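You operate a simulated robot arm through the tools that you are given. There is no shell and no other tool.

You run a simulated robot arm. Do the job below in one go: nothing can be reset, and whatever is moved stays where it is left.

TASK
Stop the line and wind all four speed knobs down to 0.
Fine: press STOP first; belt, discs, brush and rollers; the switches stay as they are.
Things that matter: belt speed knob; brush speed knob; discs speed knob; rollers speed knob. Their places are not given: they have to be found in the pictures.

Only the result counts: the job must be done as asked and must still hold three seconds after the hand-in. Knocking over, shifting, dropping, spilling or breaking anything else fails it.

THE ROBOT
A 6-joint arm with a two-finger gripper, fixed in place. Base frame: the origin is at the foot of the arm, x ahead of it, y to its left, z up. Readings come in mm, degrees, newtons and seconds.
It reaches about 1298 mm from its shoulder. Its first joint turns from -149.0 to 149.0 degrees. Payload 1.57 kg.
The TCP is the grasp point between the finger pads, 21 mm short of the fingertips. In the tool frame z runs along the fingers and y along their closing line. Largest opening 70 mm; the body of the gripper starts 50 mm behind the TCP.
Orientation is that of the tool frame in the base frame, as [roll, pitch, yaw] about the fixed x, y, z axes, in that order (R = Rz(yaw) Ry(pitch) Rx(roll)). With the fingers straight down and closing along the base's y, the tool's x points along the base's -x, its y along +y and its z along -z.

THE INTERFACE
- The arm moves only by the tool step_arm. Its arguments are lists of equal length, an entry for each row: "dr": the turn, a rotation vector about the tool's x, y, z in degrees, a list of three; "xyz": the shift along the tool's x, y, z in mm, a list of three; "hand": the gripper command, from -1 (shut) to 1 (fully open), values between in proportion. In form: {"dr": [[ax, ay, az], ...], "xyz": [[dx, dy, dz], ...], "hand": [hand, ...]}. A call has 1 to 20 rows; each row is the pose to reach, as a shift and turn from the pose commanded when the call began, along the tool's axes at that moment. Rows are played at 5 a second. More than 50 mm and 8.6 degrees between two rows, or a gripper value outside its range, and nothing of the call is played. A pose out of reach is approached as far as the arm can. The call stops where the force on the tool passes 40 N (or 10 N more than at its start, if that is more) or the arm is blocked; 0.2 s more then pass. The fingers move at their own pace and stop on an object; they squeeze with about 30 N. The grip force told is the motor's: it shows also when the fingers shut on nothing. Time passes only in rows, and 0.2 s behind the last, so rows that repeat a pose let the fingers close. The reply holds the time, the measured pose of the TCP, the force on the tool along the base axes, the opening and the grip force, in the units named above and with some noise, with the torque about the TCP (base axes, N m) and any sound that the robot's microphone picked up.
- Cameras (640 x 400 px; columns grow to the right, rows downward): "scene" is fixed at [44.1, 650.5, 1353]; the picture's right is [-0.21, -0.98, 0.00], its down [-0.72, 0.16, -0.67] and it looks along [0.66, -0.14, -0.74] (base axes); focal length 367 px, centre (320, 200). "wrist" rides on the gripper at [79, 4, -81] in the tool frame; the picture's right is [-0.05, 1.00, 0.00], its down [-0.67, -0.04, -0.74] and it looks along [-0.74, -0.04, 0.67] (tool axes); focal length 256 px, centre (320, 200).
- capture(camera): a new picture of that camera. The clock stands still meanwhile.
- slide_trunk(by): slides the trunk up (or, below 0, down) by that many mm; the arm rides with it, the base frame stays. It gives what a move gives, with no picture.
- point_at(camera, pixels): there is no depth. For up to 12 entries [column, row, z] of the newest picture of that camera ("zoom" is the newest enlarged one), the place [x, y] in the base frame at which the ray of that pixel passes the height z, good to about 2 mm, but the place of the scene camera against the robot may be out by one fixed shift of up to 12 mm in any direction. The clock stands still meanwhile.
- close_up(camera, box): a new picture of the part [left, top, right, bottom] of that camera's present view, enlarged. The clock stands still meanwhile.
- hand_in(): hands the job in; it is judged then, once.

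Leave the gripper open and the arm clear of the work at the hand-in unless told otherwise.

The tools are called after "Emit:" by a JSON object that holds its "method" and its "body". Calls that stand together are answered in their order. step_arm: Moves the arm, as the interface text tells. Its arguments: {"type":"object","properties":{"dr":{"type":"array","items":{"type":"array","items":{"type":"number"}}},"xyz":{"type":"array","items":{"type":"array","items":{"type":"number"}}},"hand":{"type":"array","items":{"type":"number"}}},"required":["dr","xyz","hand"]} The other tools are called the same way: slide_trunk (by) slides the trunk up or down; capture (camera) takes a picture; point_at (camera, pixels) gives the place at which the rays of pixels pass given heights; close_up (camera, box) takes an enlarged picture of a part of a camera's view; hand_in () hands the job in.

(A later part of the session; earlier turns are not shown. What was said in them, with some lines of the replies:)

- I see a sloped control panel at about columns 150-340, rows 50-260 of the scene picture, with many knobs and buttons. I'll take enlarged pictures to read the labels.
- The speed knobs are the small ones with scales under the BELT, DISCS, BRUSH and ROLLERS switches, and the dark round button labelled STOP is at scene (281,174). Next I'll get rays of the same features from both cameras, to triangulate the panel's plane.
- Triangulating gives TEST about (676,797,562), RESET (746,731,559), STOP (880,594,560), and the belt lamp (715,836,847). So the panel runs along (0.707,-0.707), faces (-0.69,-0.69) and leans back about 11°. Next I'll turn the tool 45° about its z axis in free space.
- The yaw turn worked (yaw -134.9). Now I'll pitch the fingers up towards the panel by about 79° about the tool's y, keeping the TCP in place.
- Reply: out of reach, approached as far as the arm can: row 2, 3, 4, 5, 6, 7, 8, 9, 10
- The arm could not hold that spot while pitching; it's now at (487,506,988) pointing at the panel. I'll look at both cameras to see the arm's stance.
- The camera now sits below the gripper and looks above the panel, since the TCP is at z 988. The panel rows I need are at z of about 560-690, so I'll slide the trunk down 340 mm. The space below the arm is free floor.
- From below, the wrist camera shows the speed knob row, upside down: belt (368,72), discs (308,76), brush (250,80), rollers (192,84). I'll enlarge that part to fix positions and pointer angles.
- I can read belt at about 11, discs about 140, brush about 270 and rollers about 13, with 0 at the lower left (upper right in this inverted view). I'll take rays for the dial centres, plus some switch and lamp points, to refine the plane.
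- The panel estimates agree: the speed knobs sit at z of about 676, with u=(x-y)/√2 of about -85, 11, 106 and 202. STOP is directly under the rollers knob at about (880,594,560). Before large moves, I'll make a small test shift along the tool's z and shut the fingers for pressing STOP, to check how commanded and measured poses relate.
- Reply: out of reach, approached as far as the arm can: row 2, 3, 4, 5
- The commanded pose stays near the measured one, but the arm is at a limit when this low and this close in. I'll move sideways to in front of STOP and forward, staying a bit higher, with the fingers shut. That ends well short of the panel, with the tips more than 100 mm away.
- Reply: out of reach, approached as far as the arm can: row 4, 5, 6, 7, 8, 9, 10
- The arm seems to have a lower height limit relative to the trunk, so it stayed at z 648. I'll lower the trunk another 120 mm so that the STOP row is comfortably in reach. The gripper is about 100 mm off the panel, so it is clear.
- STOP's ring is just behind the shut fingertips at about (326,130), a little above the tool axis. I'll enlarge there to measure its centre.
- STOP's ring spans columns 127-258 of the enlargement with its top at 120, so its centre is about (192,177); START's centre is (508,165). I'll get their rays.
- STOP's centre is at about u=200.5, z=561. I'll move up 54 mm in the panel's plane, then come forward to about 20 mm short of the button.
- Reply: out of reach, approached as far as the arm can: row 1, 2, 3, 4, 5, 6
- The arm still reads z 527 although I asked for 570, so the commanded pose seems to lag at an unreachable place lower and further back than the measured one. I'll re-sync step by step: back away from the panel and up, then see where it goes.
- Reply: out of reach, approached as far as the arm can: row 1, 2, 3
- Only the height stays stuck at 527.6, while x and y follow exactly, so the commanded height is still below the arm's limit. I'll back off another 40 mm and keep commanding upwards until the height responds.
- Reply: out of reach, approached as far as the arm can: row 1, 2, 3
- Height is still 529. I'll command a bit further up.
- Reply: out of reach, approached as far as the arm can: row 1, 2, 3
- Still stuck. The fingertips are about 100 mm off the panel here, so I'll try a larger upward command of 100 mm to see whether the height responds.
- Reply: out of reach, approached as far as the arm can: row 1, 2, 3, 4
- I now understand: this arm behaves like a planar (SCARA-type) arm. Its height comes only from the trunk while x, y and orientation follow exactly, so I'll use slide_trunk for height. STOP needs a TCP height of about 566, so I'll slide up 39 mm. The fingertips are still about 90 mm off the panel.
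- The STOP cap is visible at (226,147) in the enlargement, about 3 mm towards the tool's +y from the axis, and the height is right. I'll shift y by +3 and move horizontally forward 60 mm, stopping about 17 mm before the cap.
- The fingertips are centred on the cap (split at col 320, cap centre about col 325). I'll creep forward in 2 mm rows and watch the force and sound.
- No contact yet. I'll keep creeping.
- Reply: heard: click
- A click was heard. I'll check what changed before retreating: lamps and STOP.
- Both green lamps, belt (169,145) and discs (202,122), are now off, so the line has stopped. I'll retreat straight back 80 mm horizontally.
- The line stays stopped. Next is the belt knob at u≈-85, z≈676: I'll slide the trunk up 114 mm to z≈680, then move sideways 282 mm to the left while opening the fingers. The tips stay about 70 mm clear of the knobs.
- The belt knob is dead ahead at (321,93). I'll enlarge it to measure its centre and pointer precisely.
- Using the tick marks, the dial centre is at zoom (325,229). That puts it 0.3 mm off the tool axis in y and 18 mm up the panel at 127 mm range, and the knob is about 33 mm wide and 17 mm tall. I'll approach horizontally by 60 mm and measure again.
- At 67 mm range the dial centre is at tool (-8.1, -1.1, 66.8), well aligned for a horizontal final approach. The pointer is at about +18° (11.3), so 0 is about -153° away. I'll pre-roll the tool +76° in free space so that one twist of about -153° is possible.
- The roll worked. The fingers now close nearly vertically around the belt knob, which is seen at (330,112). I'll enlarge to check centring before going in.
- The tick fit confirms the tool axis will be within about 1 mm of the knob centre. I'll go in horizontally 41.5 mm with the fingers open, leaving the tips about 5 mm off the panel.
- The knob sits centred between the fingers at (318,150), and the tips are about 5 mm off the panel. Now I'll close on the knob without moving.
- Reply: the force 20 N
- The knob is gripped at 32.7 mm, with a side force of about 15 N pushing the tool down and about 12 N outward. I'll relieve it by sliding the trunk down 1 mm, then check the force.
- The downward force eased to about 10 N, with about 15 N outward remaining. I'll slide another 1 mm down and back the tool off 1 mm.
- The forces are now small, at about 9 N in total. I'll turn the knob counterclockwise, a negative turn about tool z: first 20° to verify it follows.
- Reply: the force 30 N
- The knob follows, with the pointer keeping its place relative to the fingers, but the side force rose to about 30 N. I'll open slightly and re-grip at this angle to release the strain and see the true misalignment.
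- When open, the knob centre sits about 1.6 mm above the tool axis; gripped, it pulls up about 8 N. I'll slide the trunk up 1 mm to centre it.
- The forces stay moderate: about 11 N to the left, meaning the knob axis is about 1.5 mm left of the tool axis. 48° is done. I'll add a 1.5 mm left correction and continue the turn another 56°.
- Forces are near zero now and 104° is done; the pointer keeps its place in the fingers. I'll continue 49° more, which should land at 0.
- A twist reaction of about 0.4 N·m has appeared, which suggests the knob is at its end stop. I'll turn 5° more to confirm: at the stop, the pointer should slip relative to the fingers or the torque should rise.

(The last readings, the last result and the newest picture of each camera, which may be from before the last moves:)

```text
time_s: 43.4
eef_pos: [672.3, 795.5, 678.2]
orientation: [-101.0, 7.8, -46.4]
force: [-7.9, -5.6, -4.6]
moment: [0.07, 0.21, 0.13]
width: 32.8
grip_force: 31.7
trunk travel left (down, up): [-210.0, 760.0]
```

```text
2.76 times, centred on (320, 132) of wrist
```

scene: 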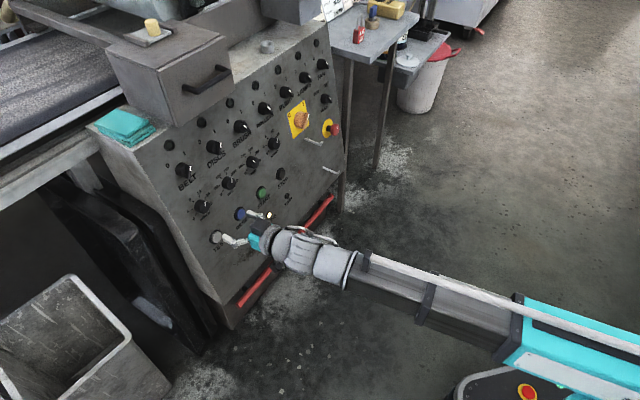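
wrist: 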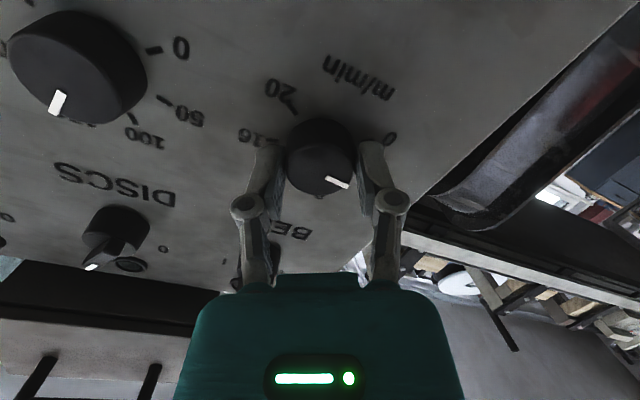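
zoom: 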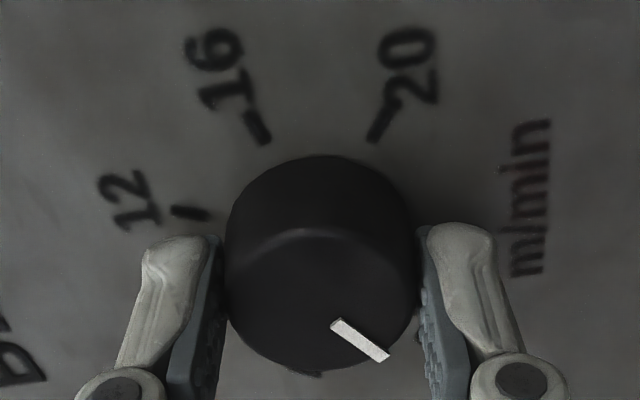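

The pointer slipped a little relative to the hand. I'll open the fingers and retreat 45 mm horizontally to read the dial.

Emit:
{"method": "step_arm", "body": {"dr": [[0, 0, 0], [0, 0, 0], [0, 0, 0], [0, 0, 0], [0, 0, 0], [0, 0, 0]], "xyz": [[0, 0, 0], [0, 0, 0], [0, 0, 0], [0.4, 2.8, -15], [0.8, 5.6, -30], [1.2, 8.3, -44.2]], "hand": [1, 1, 1, 1, 1, 1]}}

Emit:
{"method": "close_up", "body": {"camera": "wrist", "box": [230, 50, 410, 162]}}

Emit:
{"method": "close_up", "body": {"camera": "scene", "box": [160, 170, 240, 230]}}

```text
time_s: 44.8
eef_pos: [640.2, 762.3, 679.6]
orientation: [-100.7, 7.8, -46.5]
force: [0.2, 0.8, -0.1]
moment: [0.0, -0.01, 0.04]
width: 70.2
grip_force: 0.0
trunk travel left (down, up): [-210.0, 760.0]
```

```text
3.56 times, centred on (320, 106) of wrist
```

zoom: 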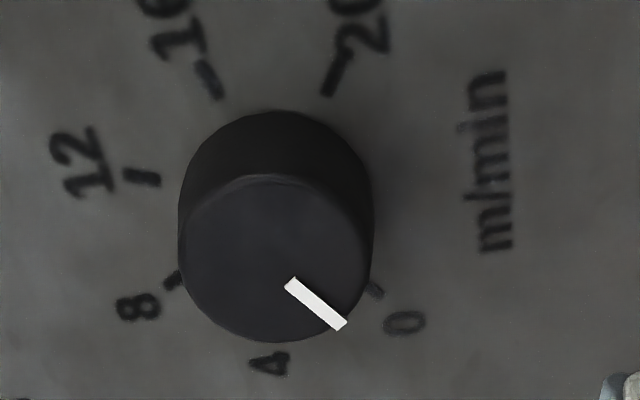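

```text
6.67 times, centred on (200, 200) of scene
```

zoom: 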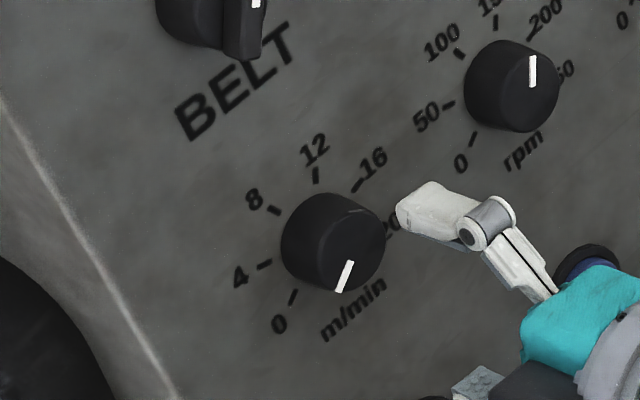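

From this view the 0 tick is at about -125° and the pointer at about -127°, so the dial spans ±125°. The twist reaction confirms the end stop: the belt is at 0. Next, in free space with the tips 50 mm off the panel, I'll roll back +158° while moving 95 mm right to the discs knob.

Emit:
{"method": "step_arm", "body": {"dr": [[0, 0, 7.9], [0, 0, 15.8], [0, 0, 23.7], [0, 0, 31.6], [0, 0, 39.5], [0, 0, 47.4], [0, 0, 55.3], [0, 0, 63.2], [0, 0, 71.1], [0, 0, 79], [0, 0, 86.9], [0, 0, 94.8], [0, 0, 102.7], [0, 0, 110.6], [0, 0, 118.5], [0, 0, 126.4], [0, 0, 134.3], [0, 0, 142.2], [0, 0, 150.1], [0, 0, 158]], "xyz": [[4.7, -0.65, 0], [9.4, -1.3, 0], [14.1, -2, 0], [18.8, -2.6, 0], [23.5, -3.3, 0], [28.2, -3.9, 0], [32.9, -4.6, 0], [37.7, -5.2, 0], [42.4, -5.9, 0], [47, -6.5, 0], [51.7, -7.2, 0], [56.5, -7.9, 0], [61.2, -8.5, 0], [65.9, -9.2, 0], [70.6, -9.8, 0], [75.3, -10.5, 0], [80, -11.1, 0], [84.7, -11.8, 0], [89.4, -12.4, 0], [94.1, -13.1, 0]], "hand": [1, 1, 1, 1, 1, 1, 1, 1, 1, 1, 1, 1, 1, 1, 1, 1, 1, 1, 1, 1]}}

Emit:
{"method": "close_up", "body": {"camera": "wrist", "box": [250, 40, 410, 160]}}

Emit:
{"method": "close_up", "body": {"camera": "scene", "box": [150, 120, 310, 250]}}

```text
time_s: 49.0
eef_pos: [708.6, 695.4, 679.6]
orientation: [101.1, 13.6, 137.7]
force: [0.9, 0.3, 0.7]
moment: [-0.01, -0.05, 0.0]
width: 70.1
grip_force: 0.0
trunk travel left (down, up): [-210.0, 760.0]
```

```text
3.33 times, centred on (330, 100) of wrist
```

zoom: 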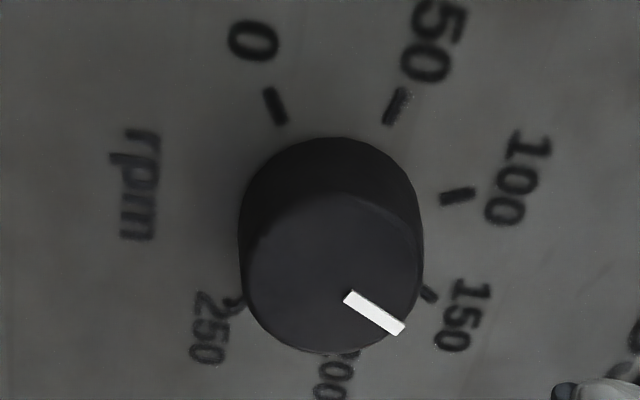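

```text
3.08 times, centred on (230, 185) of scene
```

zoom: 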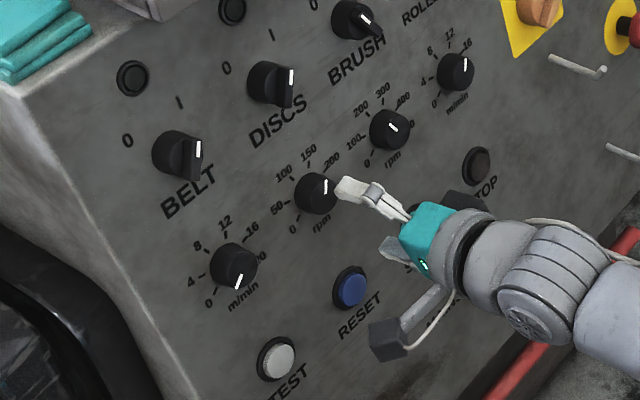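

The tick fit puts the discs dial centre at tool (-2.1, 8.0, 70.3), which matches a horizontal approach of 44 mm almost exactly. The pointer is again at about +24° (150). I'll go in and close on the knob.

Emit:
{"method": "step_arm", "body": {"dr": [[0, 0, 0], [0, 0, 0], [0, 0, 0], [0, 0, 0], [0, 0, 0], [0, 0, 0], [0, 0, 0], [0, 0, 0], [0, 0, 0], [0, 0, 0], [0, 0, 0]], "xyz": [[-0.5, 1.8, 10], [-1, 3.7, 20], [-1.4, 5.5, 30], [-1.7, 6.6, 36], [-1.9, 7.4, 40], [-2.05, 8, 43.3], [-2.05, 8, 43.3], [-2.05, 8, 43.3], [-2.05, 8, 43.3], [-2.05, 8, 43.3], [-2.05, 8, 43.3]], "hand": [1, 1, 1, 1, 1, 1, 1, -1, -1, -1, -1]}}

Emit:
{"method": "close_up", "body": {"camera": "wrist", "box": [220, 80, 420, 205]}}

```text
time_s: 51.4
eef_pos: [740.0, 725.9, 678.9]
orientation: [101.1, 13.7, 137.7]
force: [-7.0, -8.3, -2.6]
moment: [-0.06, 0.06, 0.0]
width: 32.9
grip_force: 32.1
trunk travel left (down, up): [-210.0, 760.0]
```

```text
3.20 times, centred on (320, 142) of wrist
```

zoom: 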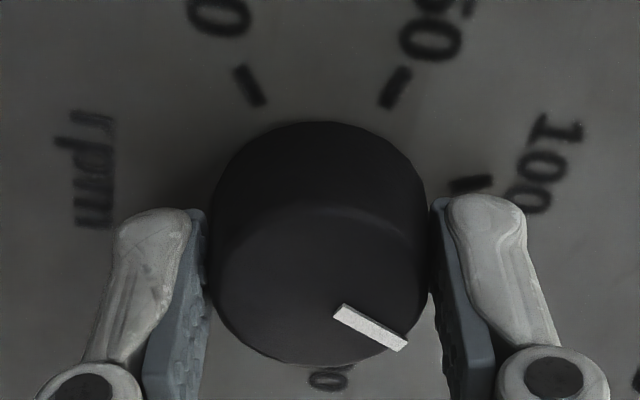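

Gripped well at 32.9 mm, with about 10 N outward. I'll back off 1 mm and turn -140° in 7° rows.

Emit:
{"method": "step_arm", "body": {"dr": [[0, 0, -7], [0, 0, -14], [0, 0, -21], [0, 0, -28], [0, 0, -35], [0, 0, -42], [0, 0, -49], [0, 0, -56], [0, 0, -63], [0, 0, -70], [0, 0, -77], [0, 0, -84], [0, 0, -91], [0, 0, -98], [0, 0, -105], [0, 0, -112], [0, 0, -119], [0, 0, -126], [0, 0, -133], [0, 0, -140]], "xyz": [[0, 0, -1], [0, 0, -1], [0, 0, -1], [0, 0, -1], [0, 0, -1], [0, 0, -1], [0, 0, -1], [0, 0, -1], [0, 0, -1], [0, 0, -1], [0, 0, -1], [0, 0, -1], [0, 0, -1], [0, 0, -1], [0, 0, -1], [0, 0, -1], [0, 0, -1], [0, 0, -1], [0, 0, -1], [0, 0, -1]], "hand": [-1, -1, -1, -1, -1, -1, -1, -1, -1, -1, -1, -1, -1, -1, -1, -1, -1, -1, -1, -1]}}

Emit:
{"method": "close_up", "body": {"camera": "wrist", "box": [220, 80, 420, 205]}}

```text
time_s: 55.6
eef_pos: [738.8, 725.1, 678.8]
orientation: [-102.1, 25.5, -50.2]
force: [7.6, 1.7, 2.4]
moment: [-0.12, -0.01, -0.44]
width: 32.9
grip_force: 32.2
trunk travel left (down, up): [-210.0, 760.0]
```

```text
3.20 times, centred on (320, 142) of wrist
```

zoom: 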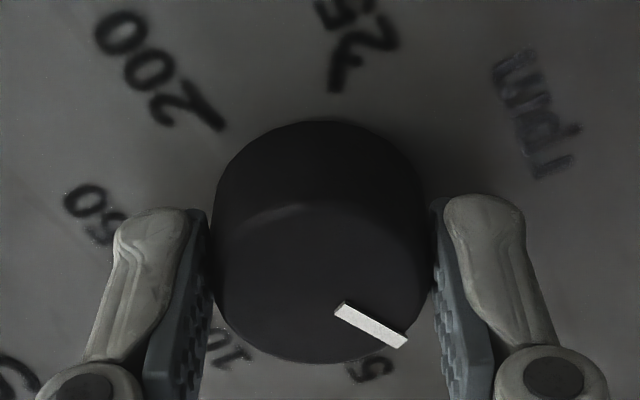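

It turned 140° without slip and with small forces. Now 17° more, to and slightly past the 0 stop.

Emit:
{"method": "step_arm", "body": {"dr": [[0, 0, -4], [0, 0, -8], [0, 0, -12], [0, 0, -15], [0, 0, -17], [0, 0, -17]], "xyz": [[0, 0, 0], [0, 0, 0], [0, 0, 0], [0, 0, 0], [0, 0, 0], [0, 0, 0]], "hand": [-1, -1, -1, -1, -1, -1]}}

Emit:
{"method": "close_up", "body": {"camera": "wrist", "box": [220, 80, 420, 205]}}

```text
time_s: 57.0
eef_pos: [738.1, 725.0, 679.3]
orientation: [-101.1, 8.8, -46.7]
force: [0.9, -2.6, 2.0]
moment: [0.34, 0.12, 0.16]
width: 32.4
grip_force: 32.1
trunk travel left (down, up): [-210.0, 760.0]
```

```text
3.20 times, centred on (320, 142) of wrist
```

zoom: 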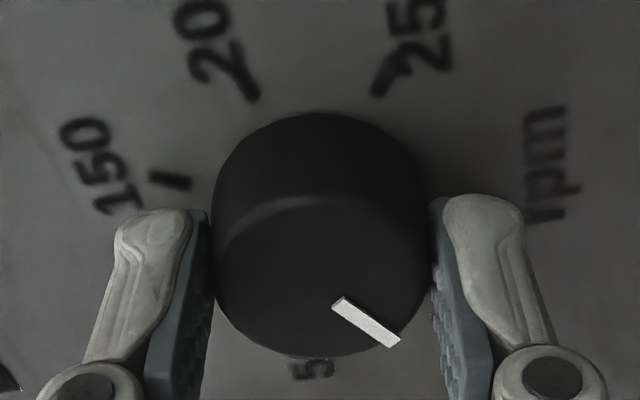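

The pointer slipped about 5° in the fingers against a 0.3 N·m reaction, so the end stop is reached. I'll open and retreat to read the dial.

Emit:
{"method": "step_arm", "body": {"dr": [[0, 0, 0], [0, 0, 0], [0, 0, 0], [0, 0, 0], [0, 0, 0], [0, 0, 0]], "xyz": [[0, 0, 0], [0, 0, 0], [0, 0, 0], [0.4, 2.8, -15], [0.8, 5.6, -30], [1.2, 8.3, -44.2]], "hand": [1, 1, 1, 1, 1, 1]}}

Emit:
{"method": "close_up", "body": {"camera": "wrist", "box": [230, 50, 410, 162]}}

Emit:
{"method": "close_up", "body": {"camera": "scene", "box": [180, 150, 260, 210]}}

```text
time_s: 58.4
eef_pos: [707.3, 693.7, 679.0]
orientation: [-101.0, 8.8, -46.7]
force: [0.3, 0.0, 0.1]
moment: [-0.01, 0.02, -0.04]
width: 69.9
grip_force: 0.1
trunk travel left (down, up): [-210.0, 760.0]
```

```text
3.56 times, centred on (320, 106) of wrist
```

zoom: 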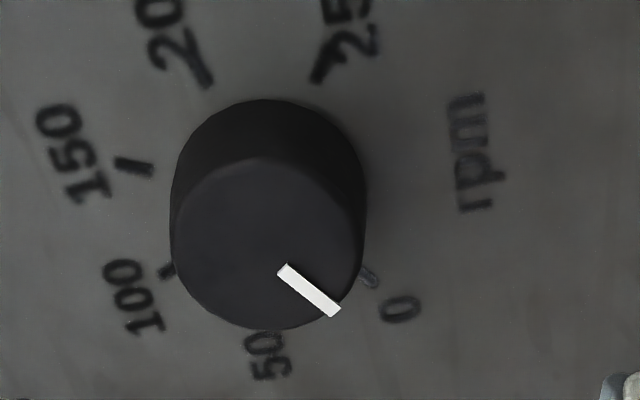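

```text
6.67 times, centred on (220, 180) of scene
```

zoom: 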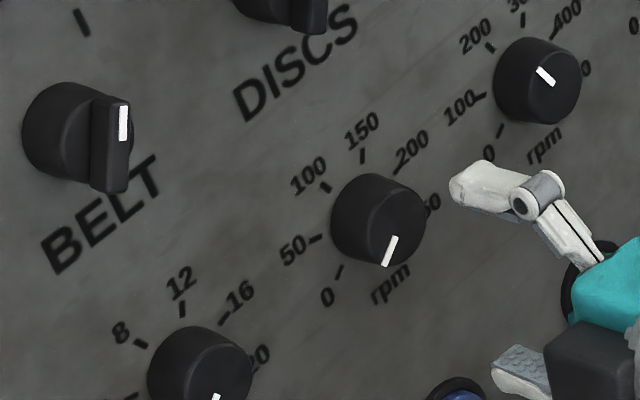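

Discs now points at 0, the same look as the belt. Next I'll roll back +157° and shift 95 mm right to the brush knob.

Emit:
{"method": "step_arm", "body": {"dr": [[0, 0, 7.85], [0, 0, 15.7], [0, 0, 23.55], [0, 0, 31.4], [0, 0, 39.25], [0, 0, 47.1], [0, 0, 54.95], [0, 0, 62.8], [0, 0, 70.65], [0, 0, 78.5], [0, 0, 86.35], [0, 0, 94.2], [0, 0, 102.05], [0, 0, 109.9], [0, 0, 117.75], [0, 0, 125.6], [0, 0, 133.45], [0, 0, 141.3], [0, 0, 149.15], [0, 0, 157]], "xyz": [[4.7, -0.7, 0], [9.4, -1.5, 0], [14.1, -2.2, 0], [18.8, -3, 0], [23.5, -3.7, 0], [28.2, -4.4, 0], [32.9, -5.2, 0], [37.6, -5.9, 0], [42.3, -6.7, 0], [47, -7.4, 0], [51.6, -8.1, 0], [56.3, -8.9, 0], [61, -9.6, 0], [65.7, -10.4, 0], [70.4, -11.1, 0], [75.1, -11.8, 0], [79.8, -12.6, 0], [84.5, -13.3, 0], [89.2, -14.1, 0], [93.9, -14.8, 0]], "hand": [1, 1, 1, 1, 1, 1, 1, 1, 1, 1, 1, 1, 1, 1, 1, 1, 1, 1, 1, 1]}}

Emit:
{"method": "close_up", "body": {"camera": "wrist", "box": [250, 40, 410, 160]}}

Emit:
{"method": "close_up", "body": {"camera": "scene", "box": [150, 120, 310, 250]}}

```text
time_s: 62.6
eef_pos: [774.9, 627.4, 679.3]
orientation: [101.2, 13.6, 137.7]
force: [0.0, -0.6, 0.6]
moment: [0.03, 0.0, -0.05]
width: 70.1
grip_force: 0.1
trunk travel left (down, up): [-210.0, 760.0]
```

```text
3.33 times, centred on (330, 100) of wrist
```

zoom: 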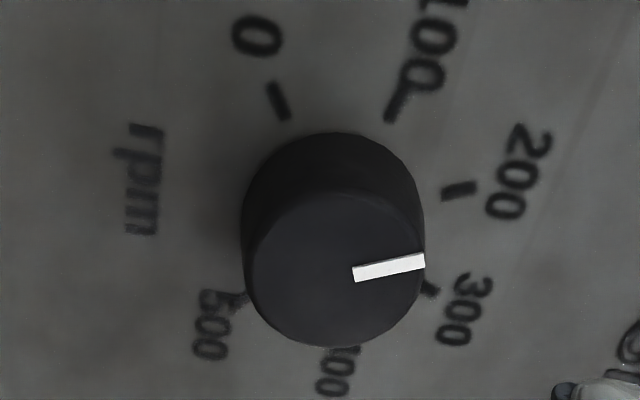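

```text
3.08 times, centred on (230, 185) of scene
```

zoom: 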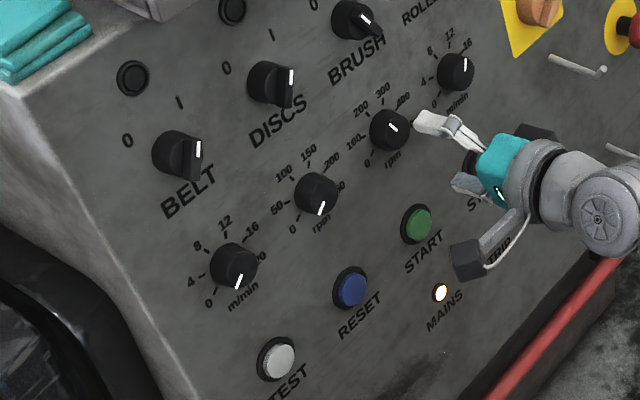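

The brush pointer is at about -22° (about 200 rpm), so about -102° is needed. The dial is centred the same as before, so I'll go in 44.8 mm horizontally and close.

Emit:
{"method": "step_arm", "body": {"dr": [[0, 0, 0], [0, 0, 0], [0, 0, 0], [0, 0, 0], [0, 0, 0], [0, 0, 0], [0, 0, 0], [0, 0, 0], [0, 0, 0], [0, 0, 0], [0, 0, 0]], "xyz": [[-0.5, 1.8, 10], [-1, 3.7, 20], [-1.4, 5.5, 30], [-1.7, 6.6, 36], [-1.9, 7.4, 40], [-2.0, 8.1, 44], [-2.0, 8.1, 44], [-2.0, 8.1, 44], [-2.0, 8.1, 44], [-2.0, 8.1, 44], [-2.0, 8.1, 44]], "hand": [1, 1, 1, 1, 1, 1, 1, -1, -1, -1, -1]}}

Emit:
{"method": "close_up", "body": {"camera": "wrist", "box": [220, 80, 420, 205]}}

```text
time_s: 65.0
eef_pos: [806.4, 658.5, 679.9]
orientation: [101.1, 13.8, 137.6]
force: [-6.5, -6.5, -2.6]
moment: [-0.07, 0.1, 0.07]
width: 32.4
grip_force: 31.5
trunk travel left (down, up): [-210.0, 760.0]
```

```text
3.20 times, centred on (320, 142) of wrist
```

zoom: 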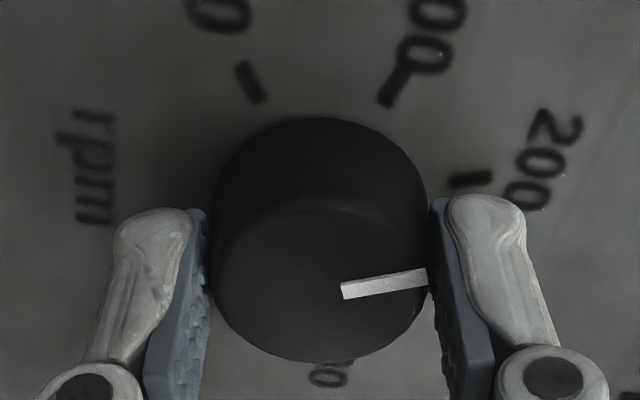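

Gripped at 32.4 mm with small forces. I'll back off 1 mm and turn -110°, with the last few degrees pressing gently into the 0 stop.

Emit:
{"method": "step_arm", "body": {"dr": [[0, 0, -7], [0, 0, -14], [0, 0, -21], [0, 0, -28], [0, 0, -35], [0, 0, -42], [0, 0, -49], [0, 0, -56], [0, 0, -63], [0, 0, -70], [0, 0, -77], [0, 0, -84], [0, 0, -90], [0, 0, -95], [0, 0, -100], [0, 0, -104], [0, 0, -107], [0, 0, -110], [0, 0, -110]], "xyz": [[0, 0, -1], [0, 0, -1], [0, 0, -1], [0, 0, -1], [0, 0, -1], [0, 0, -1], [0, 0, -1], [0, 0, -1], [0, 0, -1], [0, 0, -1], [0, 0, -1], [0, 0, -1], [0, 0, -1], [0, 0, -1], [0, 0, -1], [0, 0, -1], [0, 0, -1], [0, 0, -1], [0, 0, -1]], "hand": [-1, -1, -1, -1, -1, -1, -1, -1, -1, -1, -1, -1, -1, -1, -1, -1, -1, -1, -1]}}

Emit:
{"method": "close_up", "body": {"camera": "wrist", "box": [220, 80, 420, 205]}}

```text
time_s: 69.0
eef_pos: [805.4, 656.5, 678.3]
orientation: [-108.9, 54.5, -60.6]
force: [4.1, -13.9, -4.0]
moment: [0.21, -0.1, -0.15]
width: 31.7
grip_force: 32.2
trunk travel left (down, up): [-210.0, 760.0]
```

```text
3.20 times, centred on (320, 142) of wrist
```

zoom: 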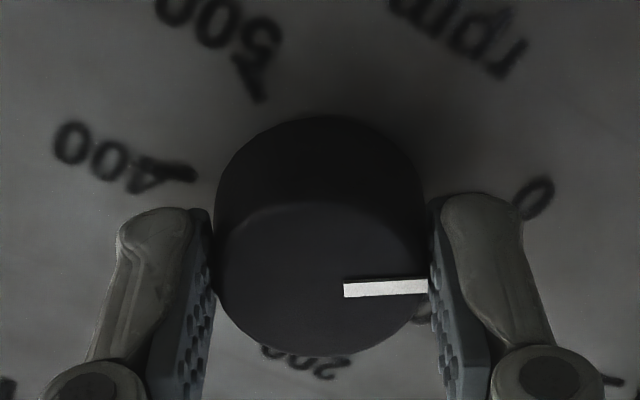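

The pointer slipped about 7° in the fingers, so the stop is reached. I'll open and retreat 45 mm horizontally, then check the dial.

Emit:
{"method": "step_arm", "body": {"dr": [[0, 0, 0], [0, 0, 0], [0, 0, 0], [0, 0, 0], [0, 0, 0], [0, 0, 0]], "xyz": [[0, 0, 0], [0, 0, 0], [0, 0, 0], [2.4, 1.6, -15], [4.7, 3.2, -30], [7, 4.7, -44.2]], "hand": [1, 1, 1, 1, 1, 1]}}

Emit:
{"method": "close_up", "body": {"camera": "wrist", "box": [230, 50, 410, 162]}}

Emit:
{"method": "close_up", "body": {"camera": "scene", "box": [180, 120, 300, 195]}}

```text
time_s: 70.4
eef_pos: [773.1, 625.7, 678.9]
orientation: [-108.9, 54.6, -60.6]
force: [-0.4, 0.7, -0.5]
moment: [0.0, 0.02, -0.03]
width: 70.1
grip_force: 0.1
trunk travel left (down, up): [-210.0, 760.0]
```

```text
3.56 times, centred on (320, 106) of wrist
```

zoom: 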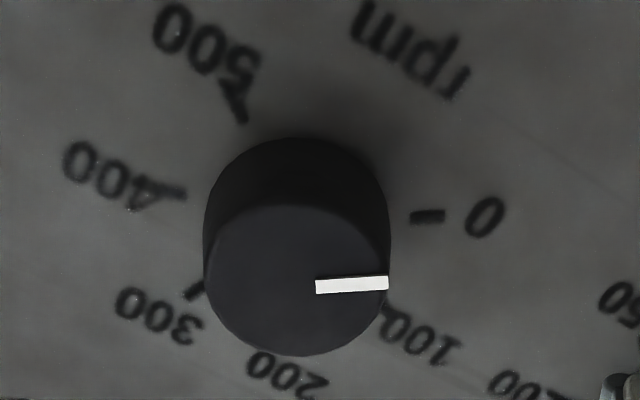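

```text
5.33 times, centred on (240, 158) of scene
```

zoom: 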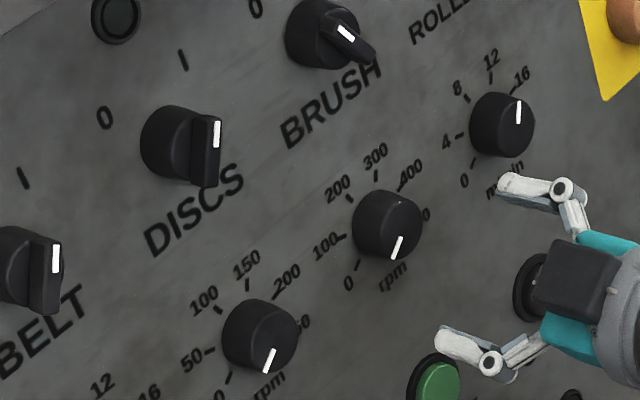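

Brush points at its 0 tick at (428,215). Next I'll shift 95 mm right to the rollers knob while rolling back +110°.

Emit:
{"method": "step_arm", "body": {"dr": [[0, 0, 7.85], [0, 0, 15.7], [0, 0, 23.55], [0, 0, 31.4], [0, 0, 39.25], [0, 0, 47.1], [0, 0, 54.95], [0, 0, 62.8], [0, 0, 70.65], [0, 0, 78.5], [0, 0, 86.35], [0, 0, 94.2], [0, 0, 102.05], [0, 0, 109.9]], "xyz": [[3.8, -5.6, 0], [7.6, -11.3, 0], [11.3, -16.9, 0], [15.1, -22.5, 0], [18.9, -28.2, 0], [22.7, -33.8, 0], [26.5, -39.5, 0], [30.2, -45.1, 0], [34, -50.7, 0], [37.8, -56.4, 0], [41.6, -62, 0], [45.3, -67.6, 0], [49.1, -73.3, 0], [52.9, -78.9, 0]], "hand": [1, 1, 1, 1, 1, 1, 1, 1, 1, 1, 1, 1, 1, 1]}}

Emit:
{"method": "close_up", "body": {"camera": "wrist", "box": [250, 40, 410, 160]}}

Emit:
{"method": "close_up", "body": {"camera": "scene", "box": [190, 90, 350, 220]}}

Emit:
{"method": "capture", "body": {"camera": "wrist"}}

```text
time_s: 73.4
eef_pos: [840.0, 559.7, 679.4]
orientation: [101.3, 13.7, 137.7]
force: [-0.7, -0.8, 1.3]
moment: [0.02, -0.01, 0.0]
width: 70.1
grip_force: 0.1
trunk travel left (down, up): [-210.0, 760.0]
```

```text
3.33 times, centred on (330, 100) of wrist
```

zoom: 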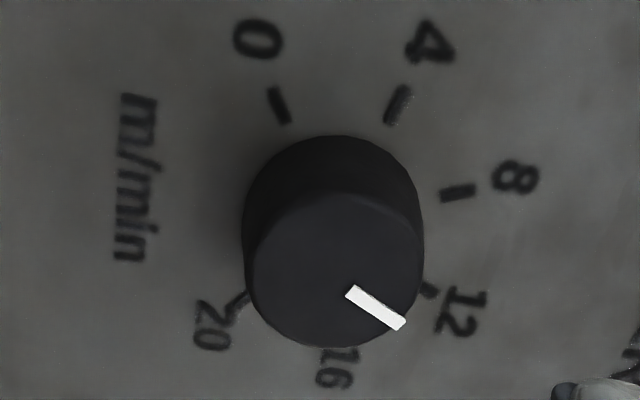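

```text
3.08 times, centred on (270, 155) of scene
```

zoom: 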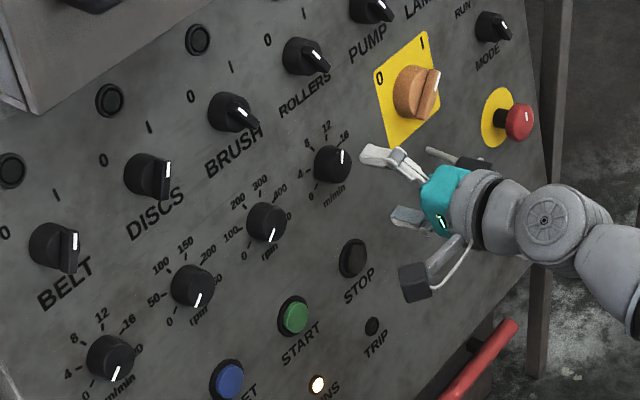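

```text
taken
```

wrist: 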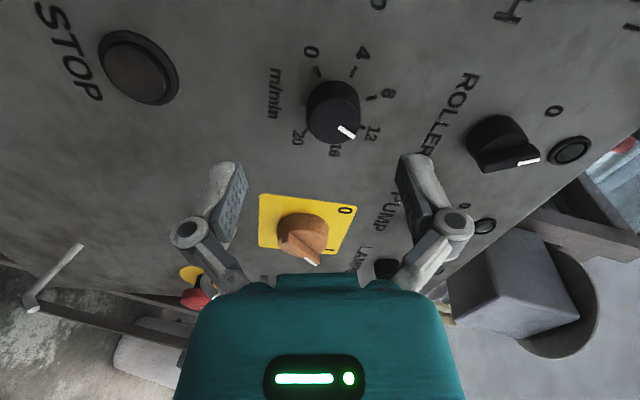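

The rollers dial looks the same as the others, with the ticks in the same places and the pointer at about +24° (12 m/min). The main switch handle and hook are clear of the rolling hand. I'll go in 44.8 mm and close.

Emit:
{"method": "step_arm", "body": {"dr": [[0, 0, 0], [0, 0, 0], [0, 0, 0], [0, 0, 0], [0, 0, 0], [0, 0, 0], [0, 0, 0], [0, 0, 0], [0, 0, 0], [0, 0, 0], [0, 0, 0]], "xyz": [[-0.5, 1.8, 10], [-1, 3.7, 20], [-1.4, 5.5, 30], [-1.7, 6.6, 36], [-1.9, 7.4, 40], [-2.0, 8.1, 44], [-2.0, 8.1, 44], [-2.0, 8.1, 44], [-2.0, 8.1, 44], [-2.0, 8.1, 44], [-2.0, 8.1, 44]], "hand": [1, 1, 1, 1, 1, 1, 1, -1, -1, -1, -1]}}

Emit:
{"method": "close_up", "body": {"camera": "wrist", "box": [220, 80, 420, 205]}}

```text
time_s: 75.8
eef_pos: [871.4, 590.6, 679.8]
orientation: [101.2, 14.0, 137.7]
force: [-6.5, -5.2, -2.4]
moment: [-0.05, 0.09, 0.08]
width: 32.3
grip_force: 31.5
trunk travel left (down, up): [-210.0, 760.0]
```

```text
3.20 times, centred on (320, 142) of wrist
```

zoom: 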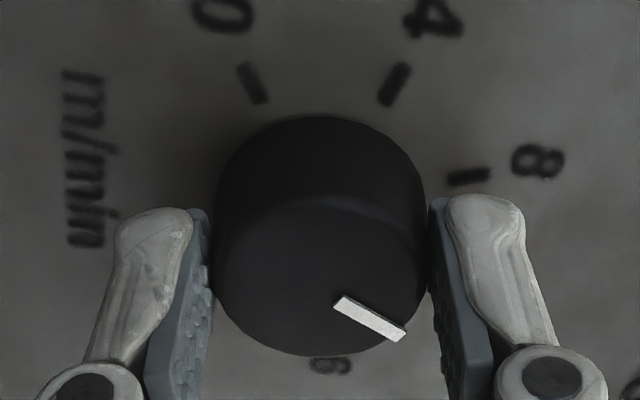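

Gripped at 32.3 mm. I'll back off 1 mm and turn -140° in 7° rows as before.

Emit:
{"method": "step_arm", "body": {"dr": [[0, 0, -7], [0, 0, -14], [0, 0, -21], [0, 0, -28], [0, 0, -35], [0, 0, -42], [0, 0, -49], [0, 0, -56], [0, 0, -63], [0, 0, -70], [0, 0, -77], [0, 0, -84], [0, 0, -91], [0, 0, -98], [0, 0, -105], [0, 0, -112], [0, 0, -119], [0, 0, -126], [0, 0, -133], [0, 0, -140]], "xyz": [[0, 0, -1], [0, 0, -1], [0, 0, -1], [0, 0, -1], [0, 0, -1], [0, 0, -1], [0, 0, -1], [0, 0, -1], [0, 0, -1], [0, 0, -1], [0, 0, -1], [0, 0, -1], [0, 0, -1], [0, 0, -1], [0, 0, -1], [0, 0, -1], [0, 0, -1], [0, 0, -1], [0, 0, -1], [0, 0, -1]], "hand": [-1, -1, -1, -1, -1, -1, -1, -1, -1, -1, -1, -1, -1, -1, -1, -1, -1, -1, -1, -1]}}

Emit:
{"method": "close_up", "body": {"camera": "wrist", "box": [220, 80, 420, 205]}}

```text
time_s: 80.0
eef_pos: [872.7, 589.0, 680.1]
orientation: [-101.9, 25.4, -50.2]
force: [-1.3, -14.2, -6.5]
moment: [-0.15, 0.06, -0.52]
width: 32.3
grip_force: 32.6
trunk travel left (down, up): [-210.0, 760.0]
```

```text
3.20 times, centred on (320, 142) of wrist
```

zoom: 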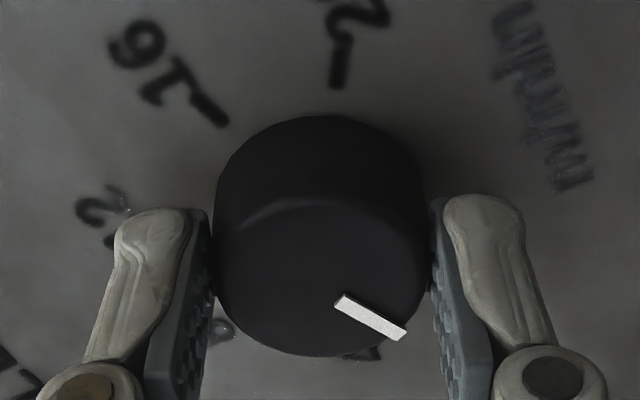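

It turned 140° without slip. Now the last 17°, into the 0 stop.

Emit:
{"method": "step_arm", "body": {"dr": [[0, 0, -4], [0, 0, -8], [0, 0, -12], [0, 0, -15], [0, 0, -17], [0, 0, -17]], "xyz": [[0, 0, 0], [0, 0, 0], [0, 0, 0], [0, 0, 0], [0, 0, 0], [0, 0, 0]], "hand": [-1, -1, -1, -1, -1, -1]}}

Emit:
{"method": "close_up", "body": {"camera": "wrist", "box": [220, 80, 420, 205]}}

```text
time_s: 81.4
eef_pos: [871.7, 590.8, 680.7]
orientation: [-101.1, 8.7, -46.5]
force: [9.6, 5.5, 8.8]
moment: [0.34, 0.13, 0.09]
width: 32.2
grip_force: 31.2
trunk travel left (down, up): [-210.0, 760.0]
```

```text
3.20 times, centred on (320, 142) of wrist
```

zoom: 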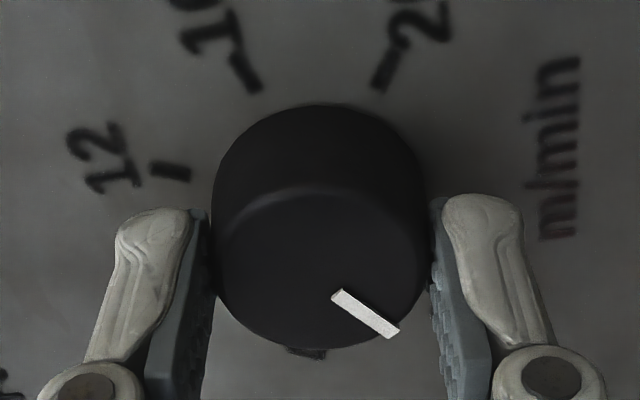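

The pointer slipped at the end stop, with about 0.3 N·m of reaction. I'll open and retreat 90 mm horizontally, then check the whole panel.

Emit:
{"method": "step_arm", "body": {"dr": [[0, 0, 0], [0, 0, 0], [0, 0, 0], [0, 0, 0], [0, 0, 0], [0, 0, 0], [0, 0, 0], [0, 0, 0]], "xyz": [[0, 0, 0], [0, 0, 0], [0, 0, 0], [0.4, 2.8, -15], [0.8, 5.6, -30], [1.2, 8.3, -44.2], [1.8, 12.5, -66], [2.4, 16.7, -88]], "hand": [1, 1, 1, 1, 1, 1, 1, 1]}}

Emit:
{"method": "close_up", "body": {"camera": "wrist", "box": [230, 20, 410, 132]}}

Emit:
{"method": "close_up", "body": {"camera": "scene", "box": [150, 90, 310, 220]}}

Emit:
{"method": "capture", "body": {"camera": "scene"}}

```text
time_s: 83.2
eef_pos: [808.2, 524.8, 678.6]
orientation: [-101.0, 8.8, -46.7]
force: [0.1, 0.6, 0.4]
moment: [-0.01, -0.03, -0.01]
width: 70.0
grip_force: 0.1
trunk travel left (down, up): [-210.0, 760.0]
```

```text
3.56 times, centred on (320, 76) of wrist
```

zoom: 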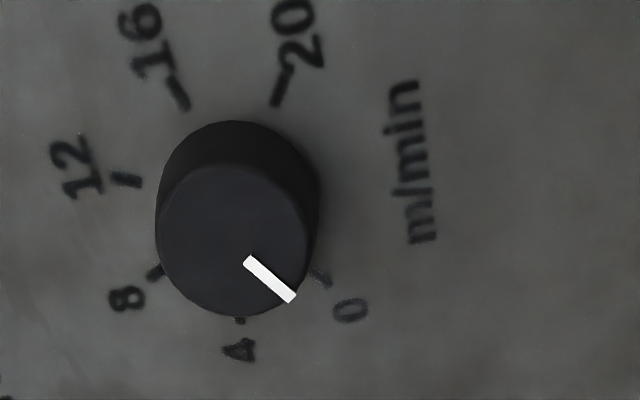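

```text
3.08 times, centred on (230, 155) of scene
```

zoom: 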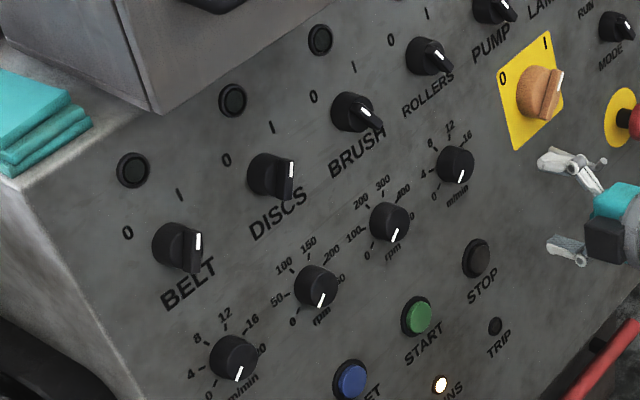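

```text
taken
```

scene: 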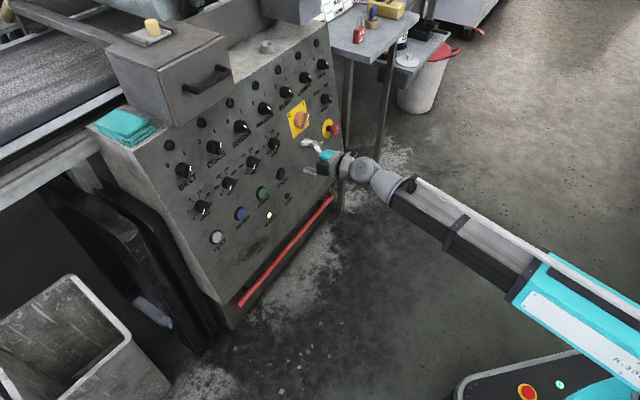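

All four knobs point at their 0 ticks: about -127°, -122°, -126° and -125° against the -125° end. The lamps are off and the switches look unchanged. I'll back the arm well clear with the gripper open, then take a last look.

Emit:
{"method": "step_arm", "body": {"dr": [[0, 0, 0], [0, 0, 0], [0, 0, 0], [0, 0, 0], [0, 0, 0]], "xyz": [[0.6, 4.6, -24], [1.3, 9.2, -48], [1.9, 13.6, -72], [2.6, 18.2, -96], [3.2, 22.6, -120]], "hand": [1, 1, 1, 1, 1]}}

Emit:
{"method": "close_up", "body": {"camera": "scene", "box": [180, 120, 300, 220]}}

Emit:
{"method": "close_up", "body": {"camera": "scene", "box": [150, 30, 350, 180]}}

```text
time_s: 84.4
eef_pos: [720.1, 440.4, 678.6]
orientation: [-101.1, 8.7, -46.6]
force: [0.6, 0.1, -0.4]
moment: [-0.01, 0.0, 0.0]
width: 69.8
grip_force: 0.0
trunk travel left (down, up): [-210.0, 760.0]
```

```text
4.00 times, centred on (240, 170) of scene
```

zoom: 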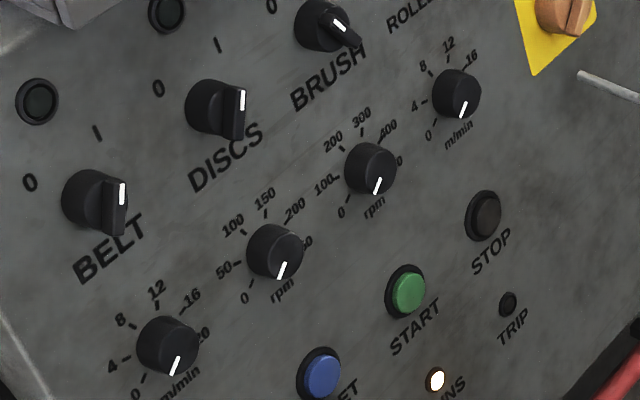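

```text
2.67 times, centred on (250, 105) of scene
```

zoom: 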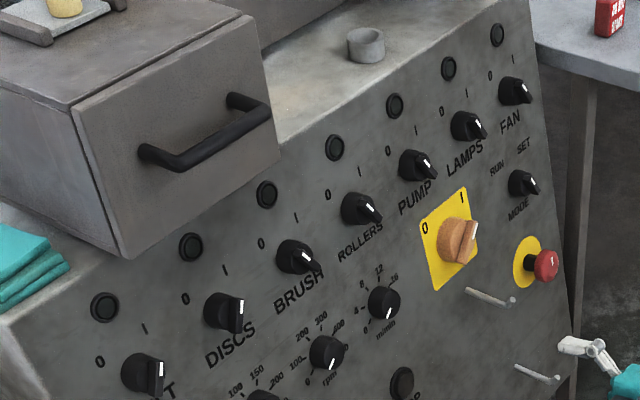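

The line is stopped, with the lamps off, and all four speed knobs read 0. The switches, main switch and e-stop are as before, and the arm is clear with the gripper open. I'm handing in.

Emit:
{"method": "hand_in", "body": {}}

```text
The job is handed in.
```

The line is stopped and all four speed knobs (belt, discs, brush and rollers) are wound down to 0. I've handed the job in.

- **STOP:** I pressed it first and heard a click. The green belt and discs lamps went out and were still out in the last picture.
- **Knobs:** I turned them in the order belt, discs, brush, rollers, each until it reached its end stop. In the pictures every pointer lines up with its 0 mark to within about 3°.
- **Everything else:** The switches, the main switch and the emergency stop look unchanged. The arm is backed well clear of the panel with the gripper open.
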